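You operate a simulated robot arm through the tools that you are given. There is no shell and no other tool. Be economical: measure what you need, move in short steps, check, and stop when the job is done.

The job below is to be done with a simulated robot arm. You get a single attempt, and the scene is never put back.

TASK
Slide the alternator on the grey engine to mark A and lock it there.
Fine: pointer in the green band; slacken and tighten its bolt with the yellow-banded size 19 socket wrench, then put it back on its peg.

It is judged by the outcome, as a careful person would: the job done as asked, and still so three seconds after it is handed in. It fails if anything else is knocked over, pushed out of place, dropped, spilled or broken.

THE ROBOT
A 7-joint arm with a two-finger parallel gripper, fixed in place. Base frame: the origin is at the foot of the arm, x ahead of it, y to its left, z up. Units: m, rad, N and s.
With the tool pointing down near the work surface it reaches from about 0.36 to 0.76 m from the base axis. Its first joint turns from -2.007 to 2.007 rad. Payload 3.91 kg.
Tool frame: the origin (TCP) lies between the finger pads and is the grasp point; the fingertips stand 0.03 m ahead of it; z points along the fingers, y is the line along which they close. The gripper opens to 0.11 m. The fingers are 0.02 m wide and 0.01 m thick; the gripper's body (0.048 by 0.112 m) begins 0.055 m behind the TCP.
Orientation is told as [roll, pitch, yaw] about the base's x, y, z axes, in that order, counted from this pose: with the fingers straight down and closing along the base's y, the tool's x points along the base's -x, its y along +y and its z along -z.

THE INTERFACE
- The arm moves only by the tool send_rows. Its argument "targets" is a list of rows, each an object (a shift or turn left out is 0, a gripper value left out holds the last) with "slide": the shift along the tool's x, y, z in m, a list of three; "angular": the turn, a rotation vector about the tool's x, y, z in rad, a list of three; "gripper": the closure in counts, from 0 (fully open) to 255 (shut). In form: [{"slide": [tx, ty, tz], "angular": [rx, ry, rz], "gripper": gripper}, ...]. A call has 1 to 10 rows; each row is the pose to reach, as a shift and turn from the pose commanded when the call began, along the tool's axes at that moment. Each row takes 0.2 s and may step no farther than 0.05 m and 0.15 rad from the row before; otherwise, or with a gripper value out of range, the whole call is refused. Where a pose cannot be reached the arm comes as near as it can. A force on the tool above 40 N (or 10 N above the force at the start of the call, whichever is more), or a blocked arm, ends the call early, and 0.2 s more pass. The fingers move at their own pace (about 0.108 m/s each) and stop on an object; they squeeze with about 40 N. The grip force told is the motor's: it shows also when the fingers shut on nothing. Time passes only in rows, and 0.2 s behind the last, so rows that repeat a pose let the fingers close. It gives the time, the measured TCP pose, the force on the tool (base axes), the opening and the grip force at its end, in the units of the frame above (readings bear some noise), and new pictures: "pictures" is both (left out), scene, wrist or none.
- Cameras (640 x 400 px; columns grow to the right, rows downward): "scene" is fixed at [0.399, -0.6498, 1.4902]; the picture's right is [0.89, 0.46, 0.00], its down [0.40, -0.78, -0.48] and it looks along [-0.22, 0.43, -0.88] (base axes); focal length 263 px, centre (320, 200). "wrist" rides on the gripper at [-0.036, 0, -0.057] in the tool frame; the picture's right is [0.00, -1.00, 0.00], its down [0.97, 0.00, -0.24] and it looks along [0.24, 0.00, 0.97] (tool axes); focal length 218 px, centre (320, 200). There is no depth. A picture from a camera that has moved, and an enlarged one, comes with that camera's place and axes in the base frame and with its lens.
- move_column(by): slides the trunk up (or, below 0, down) by that many m; the arm rides with it, the base frame stays. It gives what a move gives, with no picture.
- zoom(camera, box): a new picture of the part [left, top, right, bottom] of that camera's present view, enlarged. No time passes.
- sign_off(): hands the job in; it is judged then, once.

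Work in short steps. Places have to be worked out from the pictures, the camera data and where the tool is seen: move nearer, look again, correct. Check each grasp and each placing, and mend what went wrong. You have 120 turns and 170 pictures in all, those below and enlarged ones among them. Open the gripper and draw the arm clear of the work before you hand the job in, unless the task says otherwise; then end with one line.

The tools are called after ">>>" as a command line: name --argument value ..., lists and objects as JSON in quotes. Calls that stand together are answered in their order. send_rows: Moves the arm, as the interface text tells. Its arguments: {"type":"object","properties":{"targets":{"type":"array"},"pictures":{"type":"string","enum":["both","scene","wrist","none"]}},"required":["targets"]} The other tools are called the same way: move_column (by) slides the trunk up or down; zoom (camera, box) takes an enlarged picture of a part of a camera's view; sign_off () hands the job in.

At the start:

```text
clock: 0.0
eef_pos: [0.1649, -0.3874, 1.142]
tool_rot: [0.0, 0.0, -0.001]
contact_force: [0.5, -0.1, 0.9]
grip_width: 0.1097
finger_force: 0.0
trunk travel left (down, up): [-0.7, 0.29]
```

scene: 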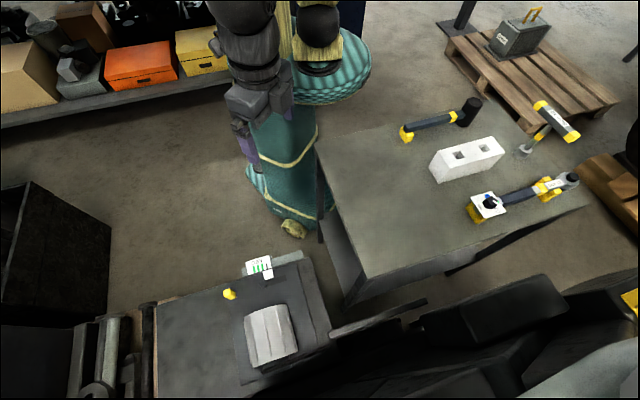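
wrist: 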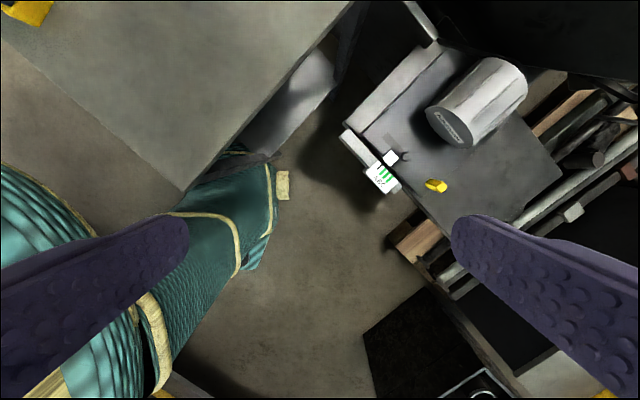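

I'll begin by enlarging the two work areas: the bench with tools and the engine area.

>>> zoom --camera "scene" --box '[380, 80, 620, 230]'

>>> zoom --camera "scene" --box '[140, 230, 350, 400]'

>>> zoom --camera "wrist" --box '[320, 40, 560, 240]'

```text
2.67 times, centred on (500, 155) of scene
camera zoom: at [0.399, -0.6498, 1.4902], right [0.89, 0.46, 0.0], down [0.4, -0.78, -0.48], along [-0.22, 0.43, -0.88], focal length 702 px, centre (-160, 320)
```

zoom: 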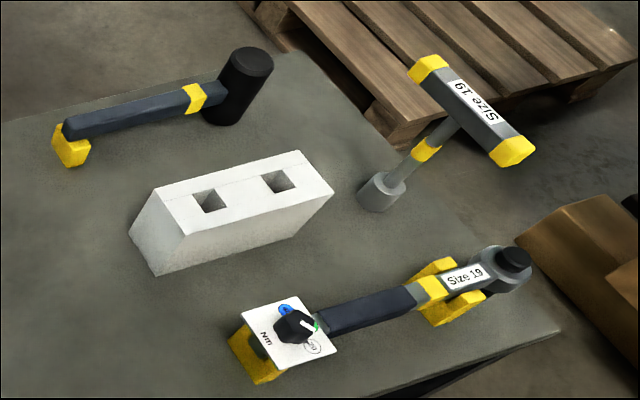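

```text
2.35 times, centred on (245, 315) of scene
camera zoom: at [0.399, -0.6498, 1.4902], right [0.89, 0.46, 0.0], down [0.4, -0.78, -0.48], along [-0.22, 0.43, -0.88], focal length 620 px, centre (496, -71)
```

zoom: 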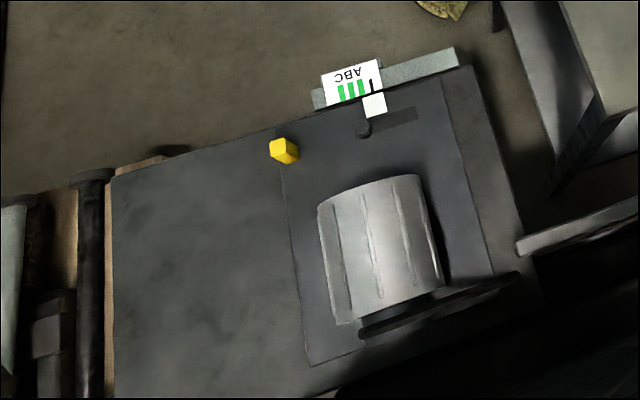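

```text
2.00 times, centred on (440, 140) of wrist
camera zoom: at [0.2012, -0.3881, 1.1984], right [0.0, -1.0, 0.0], down [-0.97, 0.0, 0.24], along [-0.24, 0.0, -0.97], focal length 436 px, centre (80, 320)
```

zoom: 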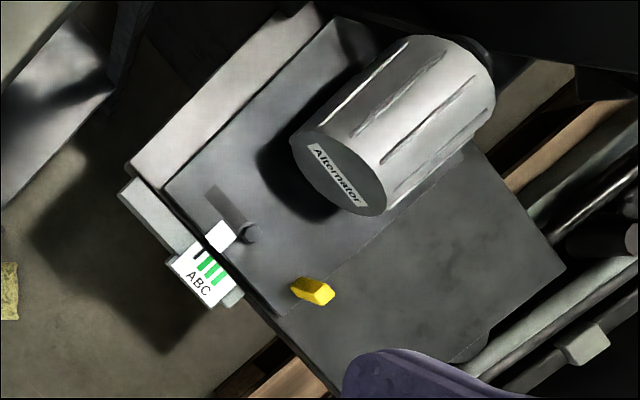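

The bolt triangulates to about (0.175, -0.587, 0.67) on the engine. The T-handled wrench stands upright near (0.70, 0.07), its handle at z≈1.0. I'll move in over the engine for a closer look.

>>> send_rows --targets '[{"slide": [-0.008, -0.027, 0.032]}, {"slide": [-0.015, -0.054, 0.064]}, {"slide": [-0.023, -0.081, 0.096]}, {"slide": [-0.03, -0.108, 0.128]}, {"slide": [-0.038, -0.135, 0.16]}, {"slide": [-0.045, -0.163, 0.19]}]'

```text
clock: 1.4
eef_pos: [0.2111, -0.5525, 0.9511]
tool_rot: [0.0, -0.001, -0.001]
contact_force: [-1.0, -0.4, -0.2]
grip_width: 0.11
finger_force: 0.2
trunk travel left (down, up): [-0.7, 0.29]
camera wrist: at [0.2476, -0.5525, 1.0075], right [0.0, -1.0, 0.0], down [-0.97, 0.0, 0.24], along [-0.24, 0.0, -0.97], focal length 218 px, centre (320, 200)
```

scene: 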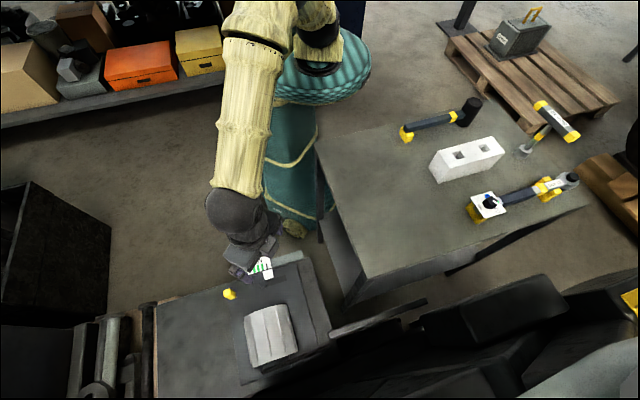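
wrist: 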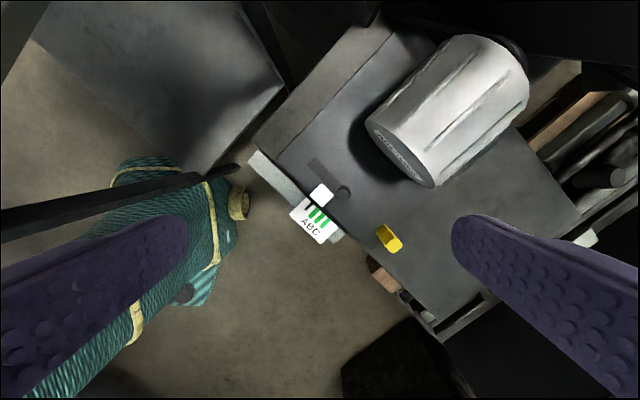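

>>> zoom --camera "wrist" --box '[270, 140, 430, 260]'

```text
3.33 times, centred on (350, 200) of wrist
camera zoom: at [0.2476, -0.5525, 1.0075], right [0.0, -1.0, 0.0], down [-0.97, 0.0, 0.24], along [-0.24, 0.0, -0.97], focal length 728 px, centre (220, 200)
```

zoom: 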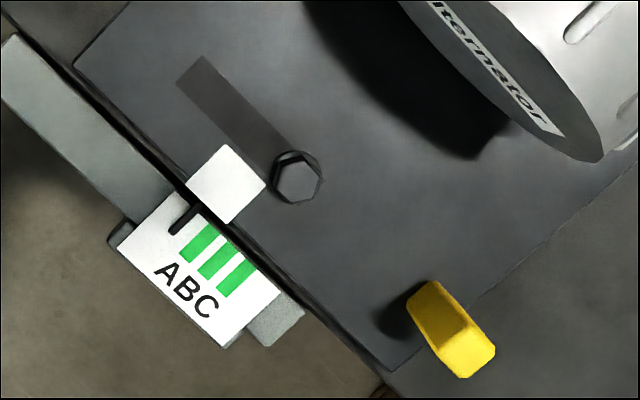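

Pointer (black) lies one band short of A; the alternator's plate has a slot and must move about 12 mm along the ABC direction, roughly base (-0.70,-0.72). Now I rise and swing over to inspect the T-handled wrench.

>>> send_rows --targets '[{"slide": [-0.024, 0.02, -0.025]}, {"slide": [-0.048, 0.04, -0.05]}, {"slide": [-0.072, 0.06, -0.075]}, {"slide": [-0.096, 0.08, -0.1]}, {"slide": [-0.12, 0.1, -0.125]}, {"slide": [-0.144, 0.12, -0.15]}, {"slide": [-0.168, 0.14, -0.175]}, {"slide": [-0.192, 0.16, -0.2]}, {"slide": [-0.216, 0.18, -0.225]}, {"slide": [-0.24, 0.2, -0.25]}]' --pictures "none"

>>> send_rows --targets '[{"slide": [-0.02, 0.04, 0]}, {"slide": [-0.04, 0.08, 0]}, {"slide": [-0.06, 0.12, 0]}, {"slide": [-0.08, 0.16, 0]}, {"slide": [-0.1, 0.2, 0]}, {"slide": [-0.12, 0.24, 0]}, {"slide": [-0.14, 0.28, 0]}, {"slide": [-0.16, 0.32, 0]}, {"slide": [-0.18, 0.36, 0]}, {"slide": [-0.2, 0.4, 0]}]'

```text
clock: 3.6
eef_pos: [0.4522, -0.3497, 1.201]
tool_rot: [0.0, -0.001, -0.001]
contact_force: [0.0, 0.3, -0.3]
grip_width: 0.1099
finger_force: 0.1
trunk travel left (down, up): [-0.7, 0.29]
```

```text
clock: 5.8
eef_pos: [0.6519, 0.0506, 1.2008]
tool_rot: [0.0, 0.001, 0.0]
contact_force: [-0.1, -0.2, 1.1]
grip_width: 0.1097
finger_force: 0.0
trunk travel left (down, up): [-0.7, 0.29]
camera wrist: at [0.6875, 0.0506, 1.2568], right [0.0, -1.0, 0.0], down [-0.97, 0.0, 0.24], along [-0.24, 0.0, -0.97], focal length 218 px, centre (320, 200)
```

scene: 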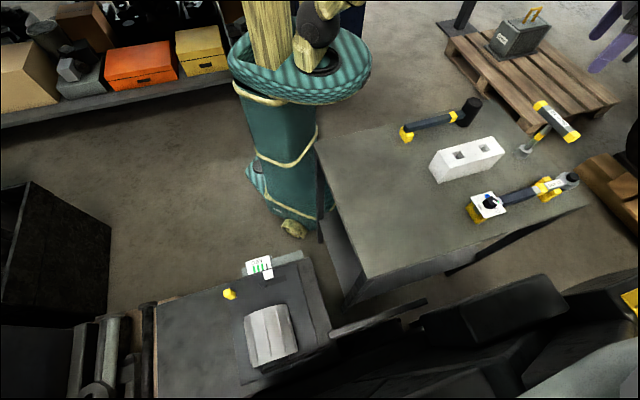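
wrist: 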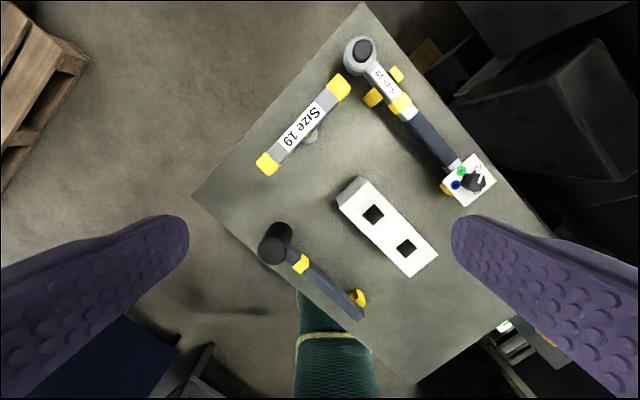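

The wrench handle's centre computes to about (0.709, 0.068, 1.0). I zoom on it to see its peg and socket.

>>> zoom --camera "wrist" --box '[250, 60, 370, 180]'

>>> zoom --camera "scene" --box '[510, 95, 590, 160]'

```text
3.33 times, centred on (310, 120) of wrist
camera zoom: at [0.6875, 0.0506, 1.2568], right [0.0, -1.0, 0.0], down [-0.97, 0.0, 0.24], along [-0.24, 0.0, -0.97], focal length 728 px, centre (353, 467)
```

zoom: 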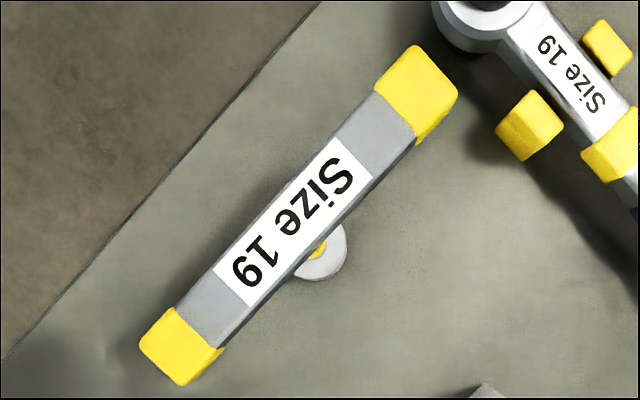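

```text
6.15 times, centred on (550, 128) of scene
camera zoom: at [0.399, -0.6498, 1.4902], right [0.89, 0.46, 0.0], down [0.4, -0.78, -0.48], along [-0.22, 0.43, -0.88], focal length 1621 px, centre (-1095, 646)
```

zoom: 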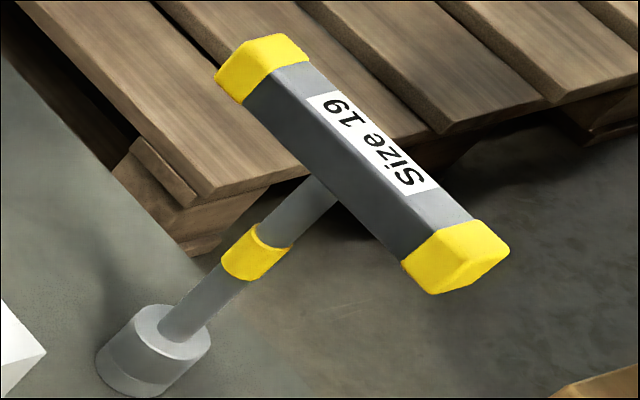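

The T-wrench stands on a peg with its bar along -45° about (0.708, 0.070), yellow bands on it. I turn the gripper by -0.785 yaw to close across the bar and hover above it.

>>> send_rows --targets '[{"slide": [-0.01, 0.003, 0.0], "angular": [0, 0, 0.131]}, {"slide": [-0.02, 0.006, 0.0], "angular": [0, 0, 0.262]}, {"slide": [-0.03, 0.01, 0.02], "angular": [0, 0, 0.393]}, {"slide": [-0.04, 0.013, 0.04], "angular": [0, 0, 0.524]}, {"slide": [-0.05, 0.016, 0.06], "angular": [0, 0, 0.655]}, {"slide": [-0.056, 0.019, 0.08], "angular": [0, 0, 0.785]}]'

```text
clock: 7.2
eef_pos: [0.7064, 0.0689, 1.1217]
tool_rot: [0.0, 0.001, -0.788]
contact_force: [-0.1, -0.9, 0.1]
grip_width: 0.11
finger_force: 0.0
trunk travel left (down, up): [-0.7, 0.29]
camera wrist: at [0.7318, 0.0436, 1.1779], right [-0.71, -0.71, 0.0], down [-0.68, 0.69, 0.24], along [-0.17, 0.17, -0.97], focal length 218 px, centre (320, 200)
```

scene: 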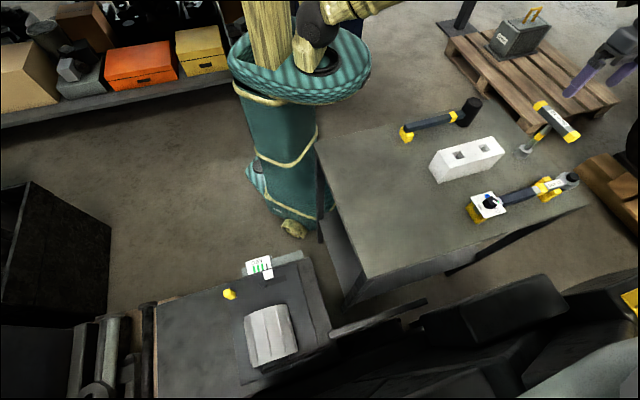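
wrist: 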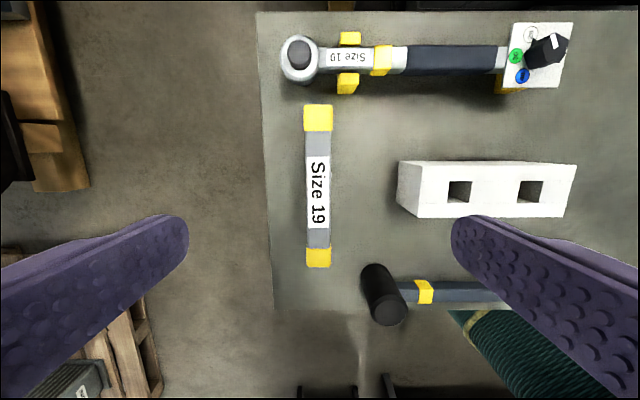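

The bar is centred and aligned. I descend to z≈0.992 straddling the bar, then view.

>>> send_rows --targets '[{"slide": [0, 0.0015, 0.03]}, {"slide": [0, 0.0015, 0.06]}, {"slide": [0, 0.0015, 0.09]}, {"slide": [0, 0.0015, 0.115]}, {"slide": [0, 0.0015, 0.13]}]'

```text
clock: 8.4
eef_pos: [0.7082, 0.0705, 0.991]
tool_rot: [0.001, -0.001, -0.785]
contact_force: [0.5, -0.1, -0.5]
grip_width: 0.1103
finger_force: 0.1
trunk travel left (down, up): [-0.7, 0.29]
camera wrist: at [0.7324, 0.0442, 1.0474], right [-0.71, -0.71, 0.0], down [-0.69, 0.69, 0.24], along [-0.17, 0.17, -0.97], focal length 218 px, centre (320, 200)
```

scene: 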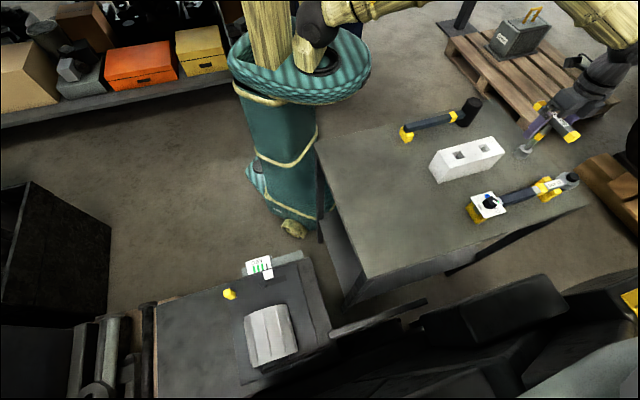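
wrist: 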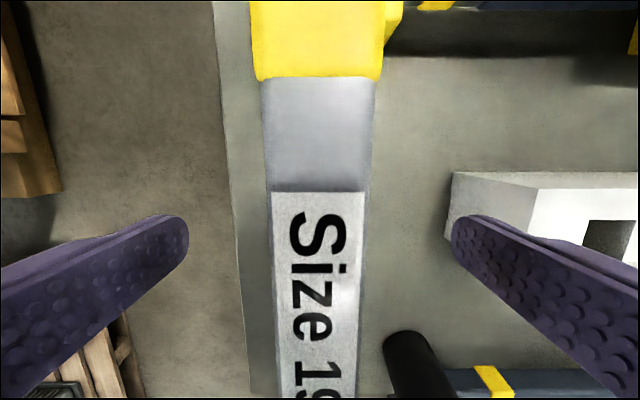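

The bar lies between the fingers with its top near z≈1.0. I close the gripper.

>>> send_rows --targets '[{"gripper": 255}, {"gripper": 255}, {"gripper": 255}, {"gripper": 255}]' --pictures "wrist"

```text
clock: 9.4
eef_pos: [0.7068, 0.0689, 0.9918]
tool_rot: [0.0, 0.0, -0.785]
contact_force: [0.4, 0.1, -0.7]
grip_width: 0.0195
finger_force: 40.0
trunk travel left (down, up): [-0.7, 0.29]
camera wrist: at [0.7325, 0.0442, 1.0476], right [-0.71, -0.71, 0.0], down [-0.69, 0.69, 0.24], along [-0.17, 0.17, -0.97], focal length 218 px, centre (320, 200)
```

wrist: 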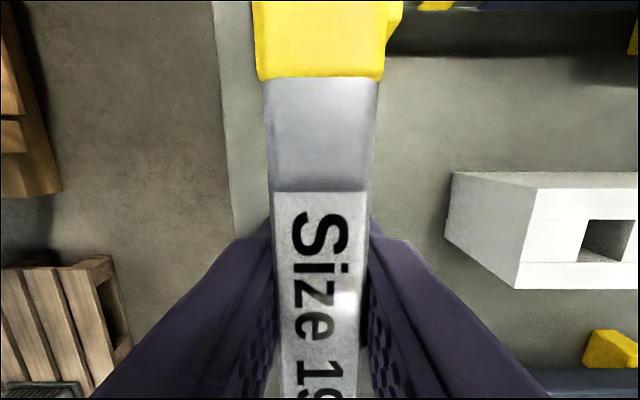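

Gripped at 19.5 mm width. I lift straight up off the peg.

>>> send_rows --targets '[{"slide": [0, 0, -0.015]}, {"slide": [0, 0, -0.03]}, {"slide": [0, 0, -0.05]}, {"slide": [0, 0, -0.08]}, {"slide": [0, 0, -0.11]}, {"slide": [0, 0, -0.15]}, {"slide": [0, 0, -0.19]}]'

```text
clock: 11.0
eef_pos: [0.7033, 0.068, 1.1806]
tool_rot: [-0.002, 0.002, -0.785]
contact_force: [-0.6, 0.4, -2.6]
grip_width: 0.0191
finger_force: 39.9
out of reach, approached as far as the arm can: row 7
trunk travel left (down, up): [-0.7, 0.29]
camera wrist: at [0.7286, 0.0419, 1.2368], right [-0.71, -0.71, 0.0], down [-0.69, 0.69, 0.24], along [-0.17, 0.17, -0.97], focal length 218 px, centre (320, 200)
```

scene: 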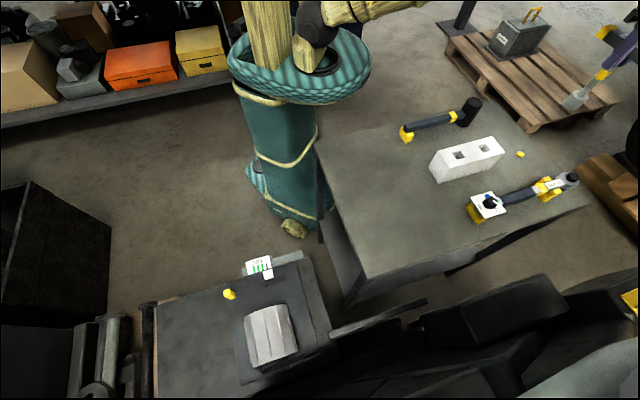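
wrist: 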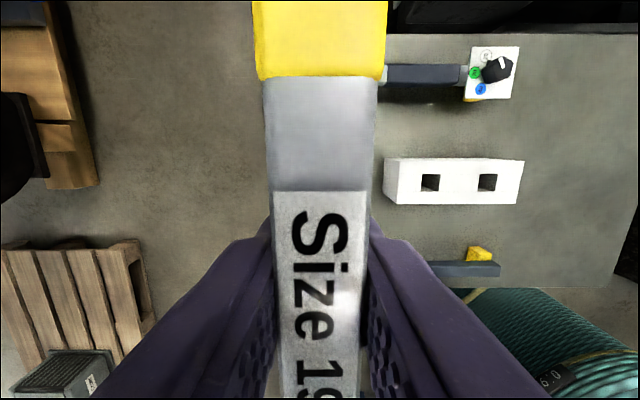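

Wrench is off and a small yellow peg is visible on the bench. I zoom on the peg and the yellow item on the engine to compare.

>>> zoom --camera "scene" --box '[500, 140, 540, 165]'

>>> zoom --camera "scene" --box '[210, 245, 300, 305]'

>>> zoom --camera "scene" --box '[550, 50, 640, 120]'

```text
16.00 times, centred on (520, 152) of scene
camera zoom: at [0.399, -0.6498, 1.4902], right [0.89, 0.46, 0.0], down [0.4, -0.78, -0.48], along [-0.22, 0.43, -0.88], focal length 4215 px, centre (-2880, 960)
```

zoom: 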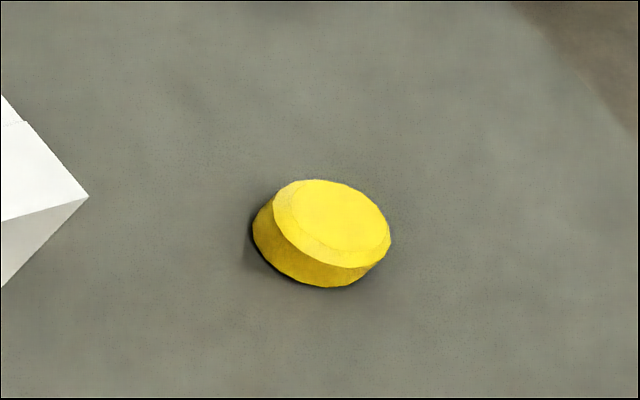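

```text
6.67 times, centred on (255, 275) of scene
camera zoom: at [0.399, -0.6498, 1.4902], right [0.89, 0.46, 0.0], down [0.4, -0.78, -0.48], along [-0.22, 0.43, -0.88], focal length 1756 px, centre (753, -300)
```

zoom: 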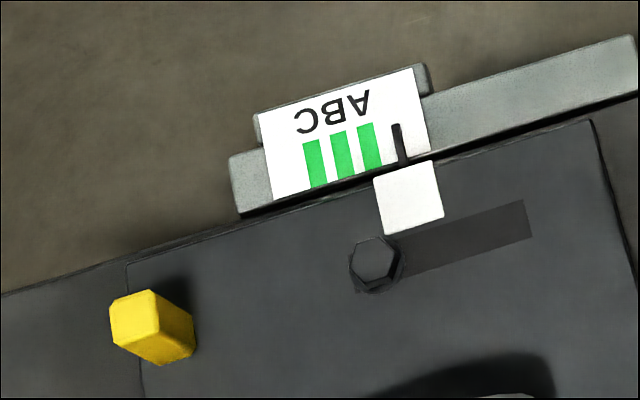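

```text
5.71 times, centred on (595, 85) of scene
camera zoom: at [0.399, -0.6498, 1.4902], right [0.89, 0.46, 0.0], down [0.4, -0.78, -0.48], along [-0.22, 0.43, -0.88], focal length 1505 px, centre (-1251, 857)
```

zoom: 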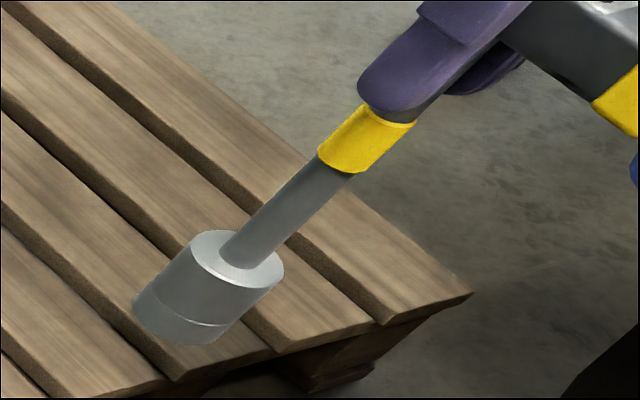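

The wrench is held well, and its socket bottom is about 0.13 m below the TCP. I carry it over towards the engine at height, then descend beside the bolt for an exact look.

>>> send_rows --targets '[{"slide": [-0.0117, -0.0474, 0]}, {"slide": [-0.0233, -0.0949, 0]}, {"slide": [-0.035, -0.1424, 0]}, {"slide": [-0.0467, -0.1898, 0]}, {"slide": [-0.0584, -0.2373, 0]}, {"slide": [-0.07, -0.2847, 0]}, {"slide": [-0.0817, -0.3322, 0]}, {"slide": [-0.0934, -0.3796, 0]}, {"slide": [-0.105, -0.4271, 0]}, {"slide": [-0.1167, -0.4745, 0]}]' --pictures "none"

>>> send_rows --targets '[{"slide": [0.003, -0.031, 0.03]}, {"slide": [0.006, -0.062, 0.06]}, {"slide": [0.009, -0.093, 0.09]}, {"slide": [0.012, -0.124, 0.12]}, {"slide": [0.015, -0.155, 0.15]}, {"slide": [0.018, -0.186, 0.18]}, {"slide": [0.021, -0.217, 0.21]}, {"slide": [0.0233, -0.248, 0.24]}]'

```text
clock: 13.2
eef_pos: [0.4504, -0.3529, 1.1799]
tool_rot: [0.0, 0.002, -0.787]
contact_force: [-0.8, -1.2, -2.3]
grip_width: 0.0194
finger_force: 39.9
trunk travel left (down, up): [-0.7, 0.29]
```

```text
clock: 15.0
eef_pos: [0.2574, -0.5086, 0.9397]
tool_rot: [0.0, 0.0, -0.785]
contact_force: [0.6, -0.3, -3.2]
grip_width: 0.0197
finger_force: 39.8
trunk travel left (down, up): [-0.7, 0.29]
camera wrist: at [0.2829, -0.5351, 0.9952], right [-0.71, -0.71, 0.0], down [-0.69, 0.69, 0.24], along [-0.17, 0.17, -0.97], focal length 218 px, centre (320, 200)
```

scene: 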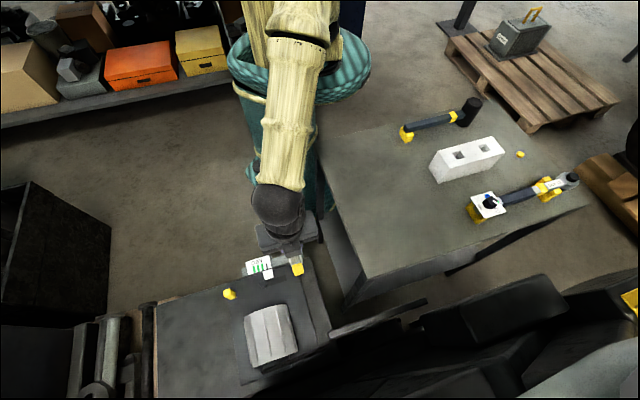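
wrist: 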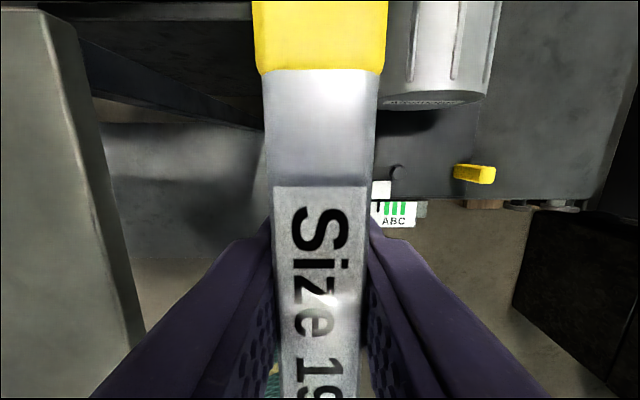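

The bolt is visible just right of the bar. Zooming in to measure it.

>>> zoom --camera "wrist" --box '[370, 60, 510, 235]'

```text
2.29 times, centred on (440, 148) of wrist
camera zoom: at [0.2829, -0.5351, 0.9952], right [-0.71, -0.71, 0.0], down [-0.69, 0.69, 0.24], along [-0.17, 0.17, -0.97], focal length 499 px, centre (46, 320)
```

zoom: 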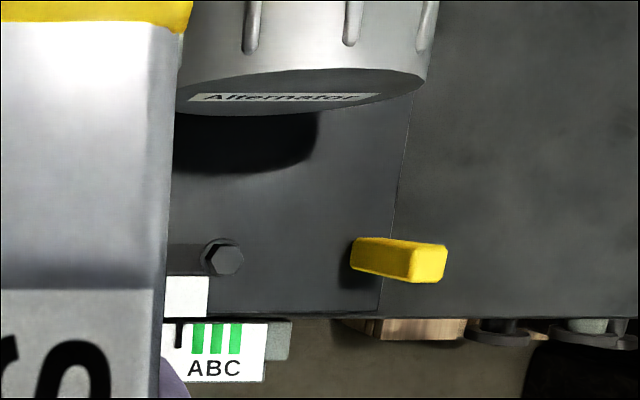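

Bolt ≈ (0.177, -0.588, z≈0.68–0.69). I descend 0.08 m at this offset to refine the triangulation with a more oblique view.

>>> send_rows --targets '[{"slide": [0, 0, 0.03]}, {"slide": [0, 0, 0.06]}, {"slide": [0, 0, 0.08]}, {"slide": [0, 0, 0.08]}]'

>>> zoom --camera "wrist" --box '[370, 60, 530, 220]'

```text
clock: 16.0
eef_pos: [0.2602, -0.5087, 0.8598]
tool_rot: [0.0, 0.0, -0.786]
contact_force: [0.0, 0.2, -4.7]
grip_width: 0.0195
finger_force: 39.6
trunk travel left (down, up): [-0.7, 0.29]
camera wrist: at [0.2838, -0.5341, 0.9156], right [-0.71, -0.71, 0.0], down [-0.69, 0.69, 0.24], along [-0.17, 0.17, -0.97], focal length 218 px, centre (320, 200)
```

scene: 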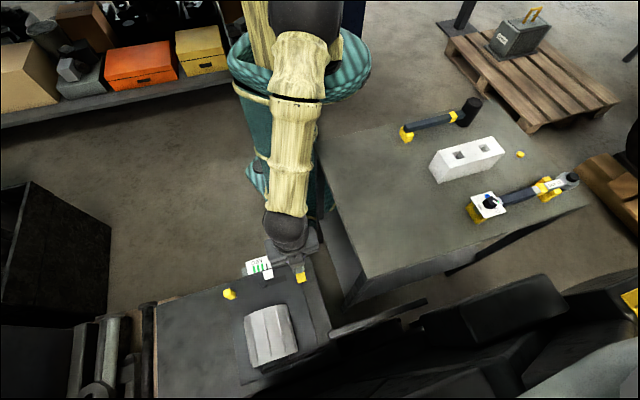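
wrist: 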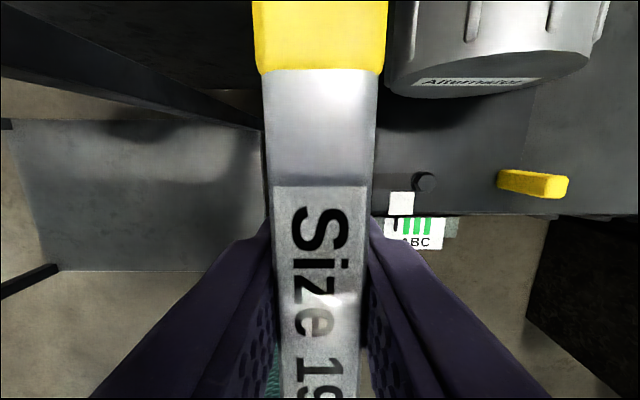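

```text
2.50 times, centred on (450, 140) of wrist
camera zoom: at [0.2838, -0.5341, 0.9156], right [-0.71, -0.71, 0.0], down [-0.69, 0.69, 0.24], along [-0.17, 0.17, -0.97], focal length 546 px, centre (-5, 350)
```

zoom: 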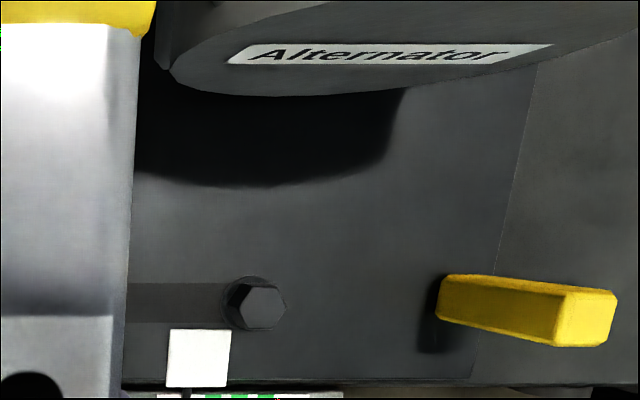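

Refined: bolt at tool (+0.001, -0.112), i.e. about (0.178, -0.588), top z≈0.687; the alternator face is ~0.075 m from it and its top ~0.83. I move over the bolt while turning +0.52 yaw so the bar stays clear of the alternator.

>>> send_rows --targets '[{"slide": [0, -0.03, 0], "angular": [0, 0, -0.131]}, {"slide": [0, -0.06, 0], "angular": [0, 0, -0.262]}, {"slide": [0, -0.09, 0], "angular": [0, 0, -0.393]}, {"slide": [0, -0.1124, 0], "angular": [0, 0, -0.524]}, {"slide": [0, -0.1124, 0.02], "angular": [0, 0, -0.524]}]'

>>> zoom --camera "scene" --box '[200, 230, 320, 320]'

```text
clock: 17.2
eef_pos: [0.1804, -0.588, 0.8401]
tool_rot: [0.0, 0.001, -0.258]
contact_force: [-0.5, 1.2, -2.8]
grip_width: 0.0192
finger_force: 39.8
trunk travel left (down, up): [-0.7, 0.29]
camera wrist: at [0.2139, -0.5981, 0.8951], right [-0.26, -0.97, 0.0], down [-0.94, 0.25, 0.24], along [-0.23, 0.06, -0.97], focal length 218 px, centre (320, 200)
```

scene: 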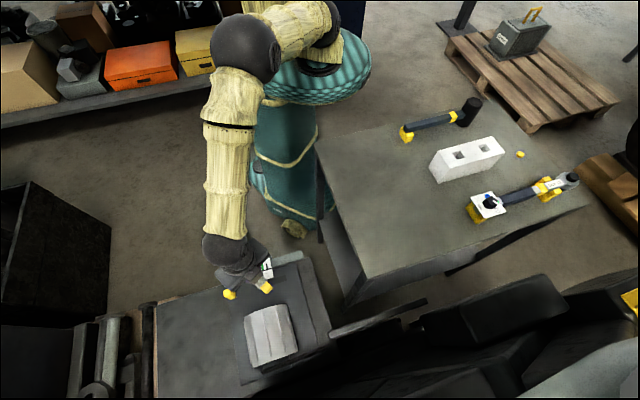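
wrist: 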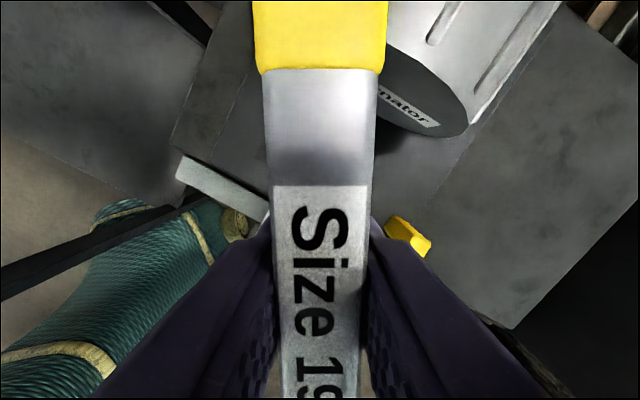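

```text
4.44 times, centred on (260, 275) of scene
camera zoom: at [0.399, -0.6498, 1.4902], right [0.89, 0.46, 0.0], down [0.4, -0.78, -0.48], along [-0.22, 0.43, -0.88], focal length 1171 px, centre (587, -133)
```

zoom: 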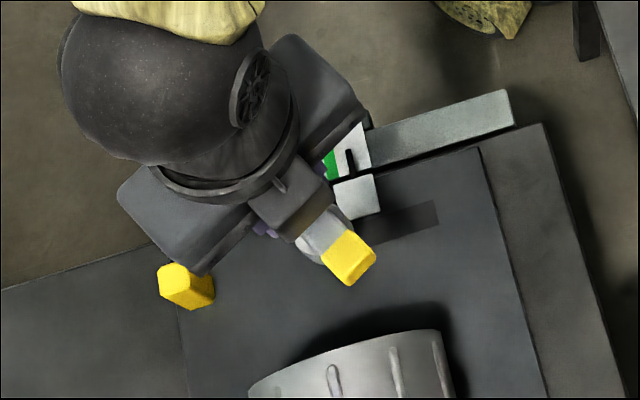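

The bar hides the bolt, as expected. I descend slowly, watching for force.

>>> send_rows --targets '[{"slide": [0, 0, 0.01]}, {"slide": [0, 0, 0.015]}, {"slide": [0, 0, 0.02]}, {"slide": [0, 0, 0.0225]}, {"slide": [0, 0, 0.025]}]' --pictures "none"

```text
clock: 18.4
eef_pos: [0.1776, -0.5883, 0.8163]
tool_rot: [0.001, 0.002, -0.261]
contact_force: [-2.7, 0.9, 1.1]
grip_width: 0.0191
finger_force: 40.1
trunk travel left (down, up): [-0.7, 0.29]
```

A first slight touch at TCP z≈0.816. I go on in 2.5 mm steps.

>>> send_rows --targets '[{"slide": [0, 0, 0.0025]}, {"slide": [0, 0, 0.005]}]' --pictures "none"

```text
clock: 19.0
eef_pos: [0.1772, -0.5876, 0.8097]
tool_rot: [0.003, 0.001, -0.262]
contact_force: [-6.6, 2.1, -0.2]
grip_width: 0.0193
finger_force: 39.9
trunk travel left (down, up): [-0.7, 0.29]
```

A side force of ~7 N along +tool x with no vertical force suggests the socket has started over the bolt, slightly off. I shift +2 mm in tool x and go on down.

>>> send_rows --targets '[{"slide": [0.001, 0, 0]}, {"slide": [0.002, 0, 0.0]}, {"slide": [0.002, 0, 0.003]}, {"slide": [0.002, 0, 0.006]}]' --pictures "none"

```text
clock: 20.0
eef_pos: [0.1777, -0.588, 0.8081]
tool_rot: [-0.005, -0.003, -0.26]
contact_force: [-3.1, 2.9, 23.1]
grip_width: 0.0195
finger_force: 39.7
trunk travel left (down, up): [-0.7, 0.29]
```

It stopped at z≈0.808 with 23 N upward, so it's either seated or the hex is not aligned. I'll ease off slightly and turn CCW a little to see.

>>> send_rows --targets '[{"slide": [0, 0, -0.003]}, {"slide": [0, 0, -0.003], "angular": [0, 0, -0.08]}, {"slide": [0, 0, -0.003], "angular": [0, 0, -0.16]}]'

>>> zoom --camera "scene" --box '[200, 230, 320, 320]'

```text
clock: 20.8
eef_pos: [0.1766, -0.5874, 0.8079]
tool_rot: [-0.002, -0.002, -0.099]
contact_force: [3.1, -2.1, 14.7]
grip_width: 0.0195
finger_force: 40.3
trunk travel left (down, up): [-0.7, 0.29]
camera wrist: at [0.213, -0.5911, 0.8644], right [-0.1, -0.99, 0.0], down [-0.97, 0.1, 0.24], along [-0.24, 0.02, -0.97], focal length 218 px, centre (320, 200)
```

scene: 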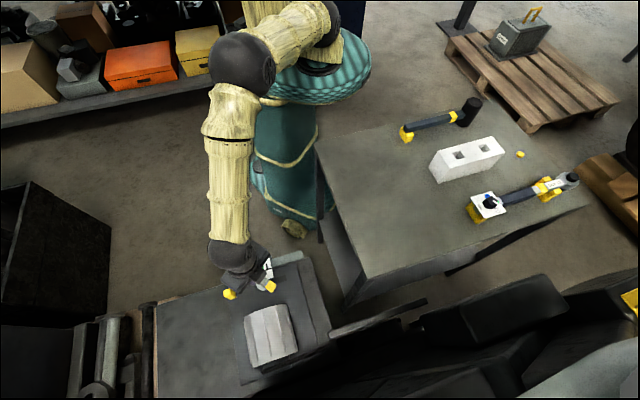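
wrist: 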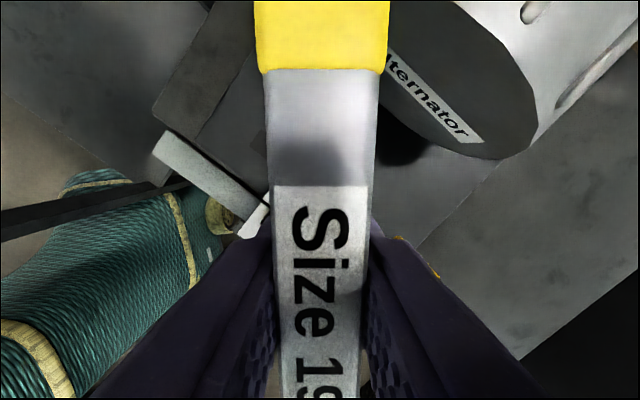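

```text
4.44 times, centred on (260, 275) of scene
camera zoom: at [0.399, -0.6498, 1.4902], right [0.89, 0.46, 0.0], down [0.4, -0.78, -0.48], along [-0.22, 0.43, -0.88], focal length 1171 px, centre (587, -133)
```

zoom: 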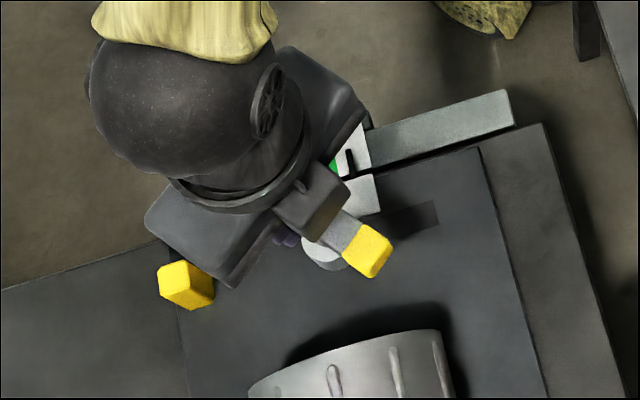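

It turns by 0.16 rad with 15 N up. I keep turning CCW with light downward pressure to see whether it drops deeper.

>>> send_rows --targets '[{"slide": [0, 0, 0.001], "angular": [0, 0, -0.08]}, {"slide": [0, 0, 0.002], "angular": [0, 0, -0.16]}, {"slide": [0, 0, 0.002], "angular": [0, 0, -0.24]}]' --pictures "none"

>>> send_rows --targets '[{"slide": [0, 0, 0.0], "angular": [0, 0, -0.08]}, {"slide": [0, 0, 0.0], "angular": [0, 0, -0.16]}, {"slide": [0, 0, 0.0], "angular": [0, 0, -0.24]}]' --pictures "none"

```text
clock: 21.6
eef_pos: [0.1772, -0.5872, 0.8076]
tool_rot: [-0.003, 0.0, 0.14]
contact_force: [3.5, -1.4, 28.9]
grip_width: 0.0196
finger_force: 40.3
trunk travel left (down, up): [-0.7, 0.29]
```

```text
clock: 22.4
eef_pos: [0.1769, -0.5869, 0.8073]
tool_rot: [-0.002, 0.002, 0.382]
contact_force: [2.9, -1.6, 30.1]
grip_width: 0.0197
finger_force: 40.0
trunk travel left (down, up): [-0.7, 0.29]
```

No drop over 37°. I continue to about 75° with lighter pressure, so either the hex engages or the bolt has been turned, then I'll look.

>>> send_rows --targets '[{"slide": [0, 0, -0.001], "angular": [0, 0, -0.12]}, {"slide": [0, 0, -0.001], "angular": [0, 0, -0.24]}, {"slide": [0, 0, -0.001], "angular": [0, 0, -0.36]}, {"slide": [0, 0, -0.001], "angular": [0, 0, -0.48]}, {"slide": [0, 0, -0.001], "angular": [0, 0, -0.6]}]'

>>> zoom --camera "scene" --box '[200, 230, 320, 320]'

```text
clock: 23.6
eef_pos: [0.1778, -0.5864, 0.8088]
tool_rot: [-0.003, 0.0, 0.981]
contact_force: [-0.7, -3.2, 26.1]
grip_width: 0.0194
finger_force: 40.3
trunk travel left (down, up): [-0.7, 0.29]
camera wrist: at [0.1962, -0.5571, 0.8644], right [0.83, -0.56, 0.0], down [-0.54, -0.81, 0.24], along [-0.13, -0.2, -0.97], focal length 218 px, centre (320, 200)
```

scene: 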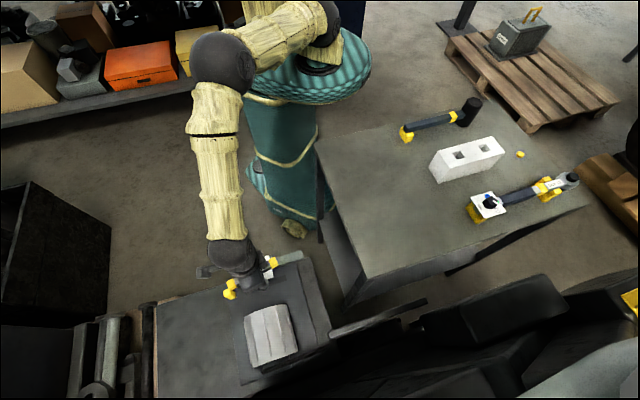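
wrist: 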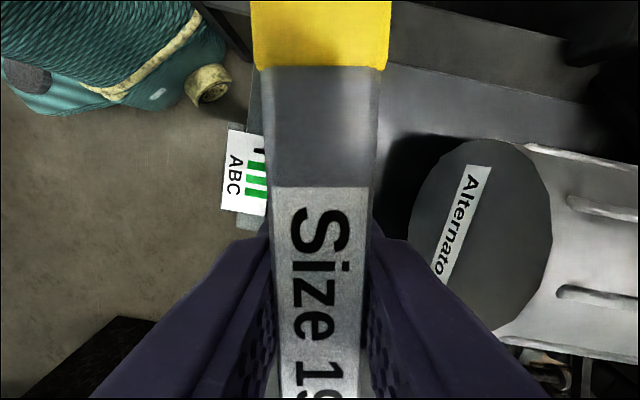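

```text
4.44 times, centred on (260, 275) of scene
camera zoom: at [0.399, -0.6498, 1.4902], right [0.89, 0.46, 0.0], down [0.4, -0.78, -0.48], along [-0.22, 0.43, -0.88], focal length 1171 px, centre (587, -133)
```

zoom: 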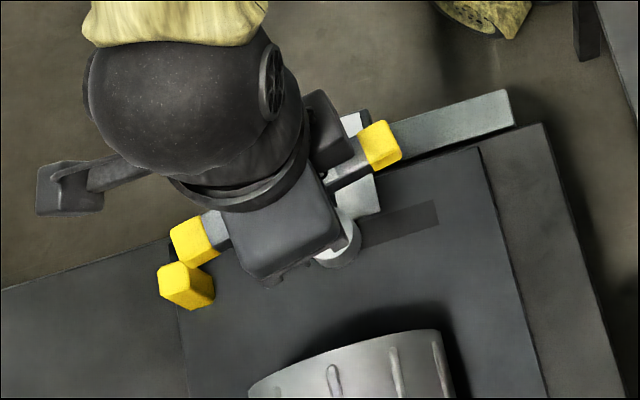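

Turned 71° CCW in all. I lift the socket off and step aside to see the bolt's orientation and whether anything changed.

>>> send_rows --targets '[{"slide": [0, 0, -0.01]}, {"slide": [0, 0, -0.03]}, {"slide": [0, 0, -0.06]}, {"slide": [0, 0.03, -0.07]}, {"slide": [0, 0.06, -0.07]}, {"slide": [0, 0.09, -0.07]}, {"slide": [0, 0.11, -0.07]}]' --pictures "wrist"

>>> zoom --camera "wrist" --box '[370, 100, 490, 200]'

```text
clock: 25.2
eef_pos: [0.0854, -0.5268, 0.8767]
tool_rot: [0.001, 0.002, 0.98]
contact_force: [-0.3, 0.7, -3.4]
grip_width: 0.0193
finger_force: 39.2
trunk travel left (down, up): [-0.7, 0.29]
camera wrist: at [0.1049, -0.4967, 0.9328], right [0.83, -0.56, 0.0], down [-0.54, -0.81, 0.24], along [-0.13, -0.2, -0.97], focal length 218 px, centre (320, 200)
```

wrist: 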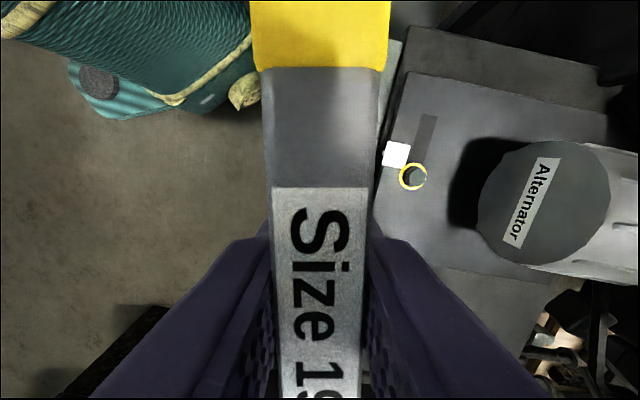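

```text
4.00 times, centred on (430, 150) of wrist
camera zoom: at [0.1049, -0.4967, 0.9328], right [0.83, -0.56, 0.0], down [-0.54, -0.81, 0.24], along [-0.13, -0.2, -0.97], focal length 873 px, centre (-120, 400)
```

zoom: 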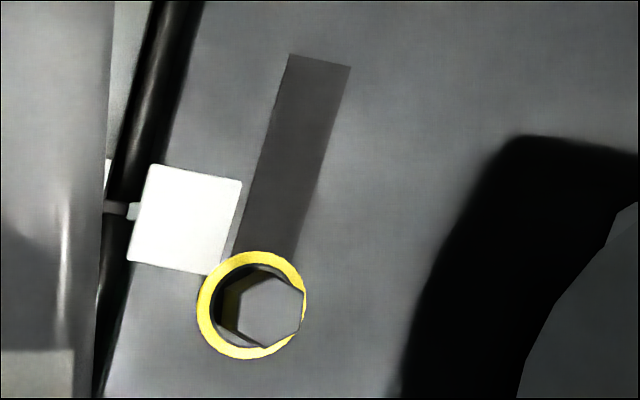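

A yellow collar now shows round the bolt, so it is slackened. I'll take the wrench back to its peg to free the gripper for the slide, first rising and turning back.

>>> send_rows --targets '[{"slide": [-0.013, -0.011, -0.03], "angular": [0, 0, 0.14]}, {"slide": [-0.026, -0.022, -0.06], "angular": [0, 0, 0.28]}, {"slide": [-0.039, -0.033, -0.09], "angular": [0, 0, 0.42]}, {"slide": [-0.052, -0.044, -0.12], "angular": [0, 0, 0.56]}, {"slide": [-0.066, -0.056, -0.15], "angular": [0, 0, 0.7]}, {"slide": [-0.079, -0.067, -0.18], "angular": [0, 0, 0.84]}, {"slide": [-0.092, -0.078, -0.21], "angular": [0, 0, 0.98]}, {"slide": [-0.105, -0.089, -0.24], "angular": [0, 0, 1.12]}, {"slide": [-0.118, -0.1, -0.27], "angular": [0, 0, 1.26]}, {"slide": [-0.131, -0.111, -0.29], "angular": [0, 0, 1.4]}]' --pictures "none"

>>> send_rows --targets '[{"slide": [-0.0129, 0.0457, 0], "angular": [0, 0, 0.0365]}, {"slide": [-0.0257, 0.0914, 0], "angular": [0, 0, 0.073]}, {"slide": [-0.0386, 0.1371, 0], "angular": [0, 0, 0.1095]}, {"slide": [-0.0515, 0.1828, 0], "angular": [0, 0, 0.146]}, {"slide": [-0.0644, 0.2285, 0], "angular": [0, 0, 0.1825]}, {"slide": [-0.0772, 0.2742, 0], "angular": [0, 0, 0.219]}, {"slide": [-0.0901, 0.3199, 0], "angular": [0, 0, 0.2555]}, {"slide": [-0.103, 0.3656, 0], "angular": [0, 0, 0.292]}, {"slide": [-0.1158, 0.4113, 0], "angular": [0, 0, 0.3285]}, {"slide": [-0.1287, 0.457, 0], "angular": [0, 0, 0.365]}]' --pictures "none"

```text
clock: 27.4
eef_pos: [0.2535, -0.4782, 1.1677]
tool_rot: [0.001, 0.003, -0.423]
contact_force: [0.1, -0.3, -3.1]
grip_width: 0.0194
finger_force: 40.3
trunk travel left (down, up): [-0.7, 0.29]
```

```text
clock: 29.6
eef_pos: [0.5567, -0.1133, 1.1649]
tool_rot: [-0.001, 0.002, -0.787]
contact_force: [-0.5, 0.0, -3.6]
grip_width: 0.0194
finger_force: 40.0
trunk travel left (down, up): [-0.7, 0.29]
```

On course. I move over the peg and look.

>>> send_rows --targets '[{"slide": [0.0045, 0.0472, 0]}, {"slide": [0.009, 0.0945, 0]}, {"slide": [0.0136, 0.1417, 0]}, {"slide": [0.018, 0.189, 0.0]}, {"slide": [0.0226, 0.2362, 0.01]}, {"slide": [0.0226, 0.2362, 0.05]}, {"slide": [0.0226, 0.2362, 0.09]}, {"slide": [0.0226, 0.2362, 0.125]}]'

>>> zoom --camera "scene" --box '[500, 90, 600, 165]'

```text
clock: 31.4
eef_pos: [0.7063, 0.0672, 1.04]
tool_rot: [-0.002, 0.001, -0.785]
contact_force: [0.6, -1.0, -2.0]
grip_width: 0.0197
finger_force: 39.6
trunk travel left (down, up): [-0.7, 0.29]
camera wrist: at [0.7318, 0.0417, 1.0967], right [-0.71, -0.71, 0.0], down [-0.69, 0.69, 0.24], along [-0.17, 0.17, -0.97], focal length 218 px, centre (320, 200)
```

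scene: 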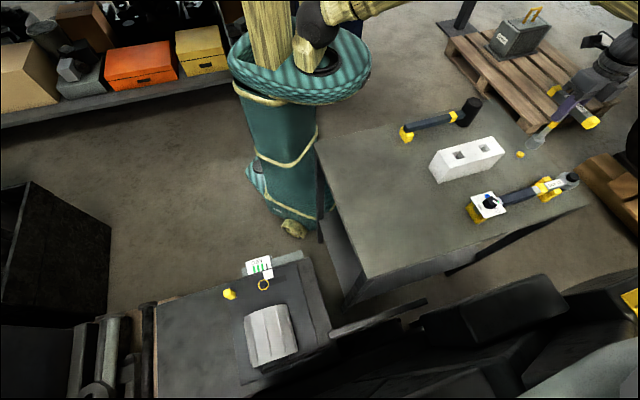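
wrist: 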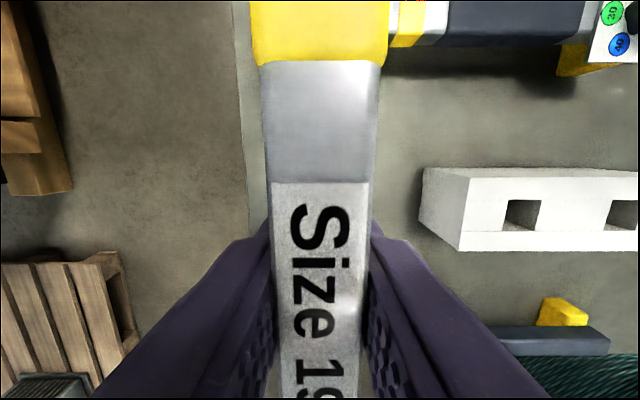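

```text
5.33 times, centred on (550, 128) of scene
camera zoom: at [0.399, -0.6498, 1.4902], right [0.89, 0.46, 0.0], down [0.4, -0.78, -0.48], along [-0.22, 0.43, -0.88], focal length 1405 px, centre (-907, 587)
```

zoom: 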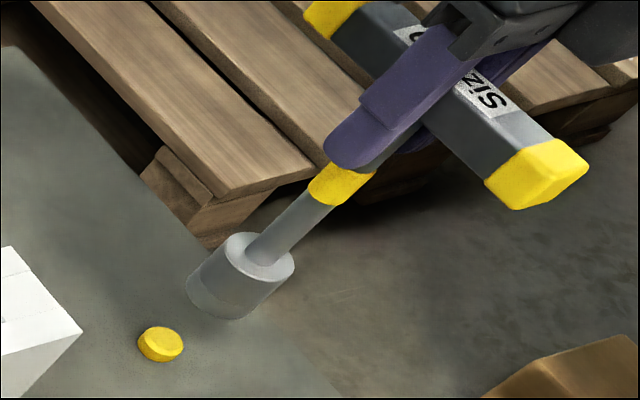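

The socket stands right above the peg (both compute to (0.700, 0.065) with the scene camera). I lower it onto the peg slowly.

>>> send_rows --targets '[{"slide": [0, 0.001, 0.015]}, {"slide": [0, 0.001, 0.025]}, {"slide": [0, 0.001, 0.033]}, {"slide": [0, 0.001, 0.04]}, {"slide": [0, 0.001, 0.045]}, {"slide": [0, 0.001, 0.048]}]'

>>> zoom --camera "scene" --box '[500, 90, 600, 165]'

```text
clock: 32.8
eef_pos: [0.7083, 0.0686, 0.9932]
tool_rot: [-0.001, 0.0, -0.785]
contact_force: [-0.8, 1.6, -1.0]
grip_width: 0.0196
finger_force: 39.9
trunk travel left (down, up): [-0.7, 0.29]
camera wrist: at [0.7326, 0.0434, 1.0494], right [-0.71, -0.71, 0.0], down [-0.69, 0.69, 0.24], along [-0.17, 0.17, -0.97], focal length 218 px, centre (320, 200)
```

scene: 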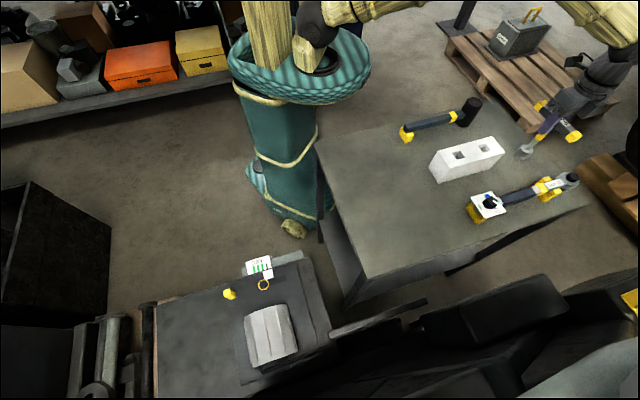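
wrist: 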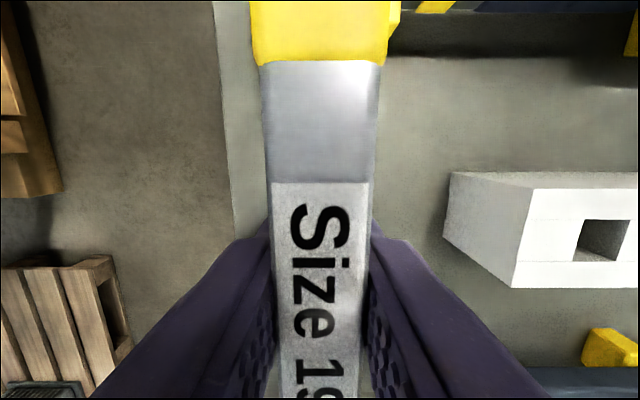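

```text
5.33 times, centred on (550, 128) of scene
camera zoom: at [0.399, -0.6498, 1.4902], right [0.89, 0.46, 0.0], down [0.4, -0.78, -0.48], along [-0.22, 0.43, -0.88], focal length 1405 px, centre (-907, 587)
```

zoom: 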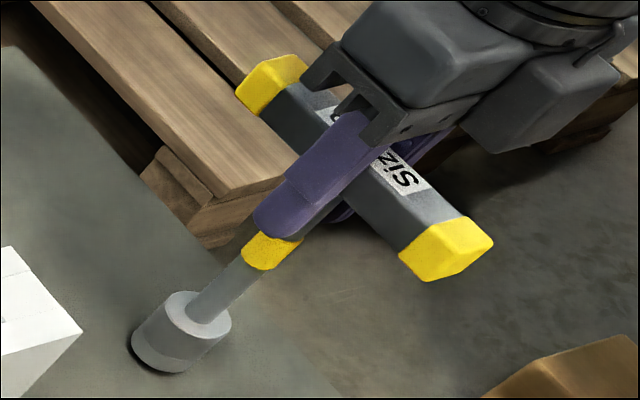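

Almost seated; I lower a few more mm until contact, watching force.

>>> send_rows --targets '[{"slide": [0, 0, 0.002]}, {"slide": [0, 0, 0.004]}]' --pictures "none"

```text
clock: 33.4
eef_pos: [0.706, 0.0699, 0.9907]
tool_rot: [0.002, 0.001, -0.785]
contact_force: [-2.1, 3.6, 6.8]
grip_width: 0.0194
finger_force: 40.0
trunk travel left (down, up): [-0.7, 0.29]
```

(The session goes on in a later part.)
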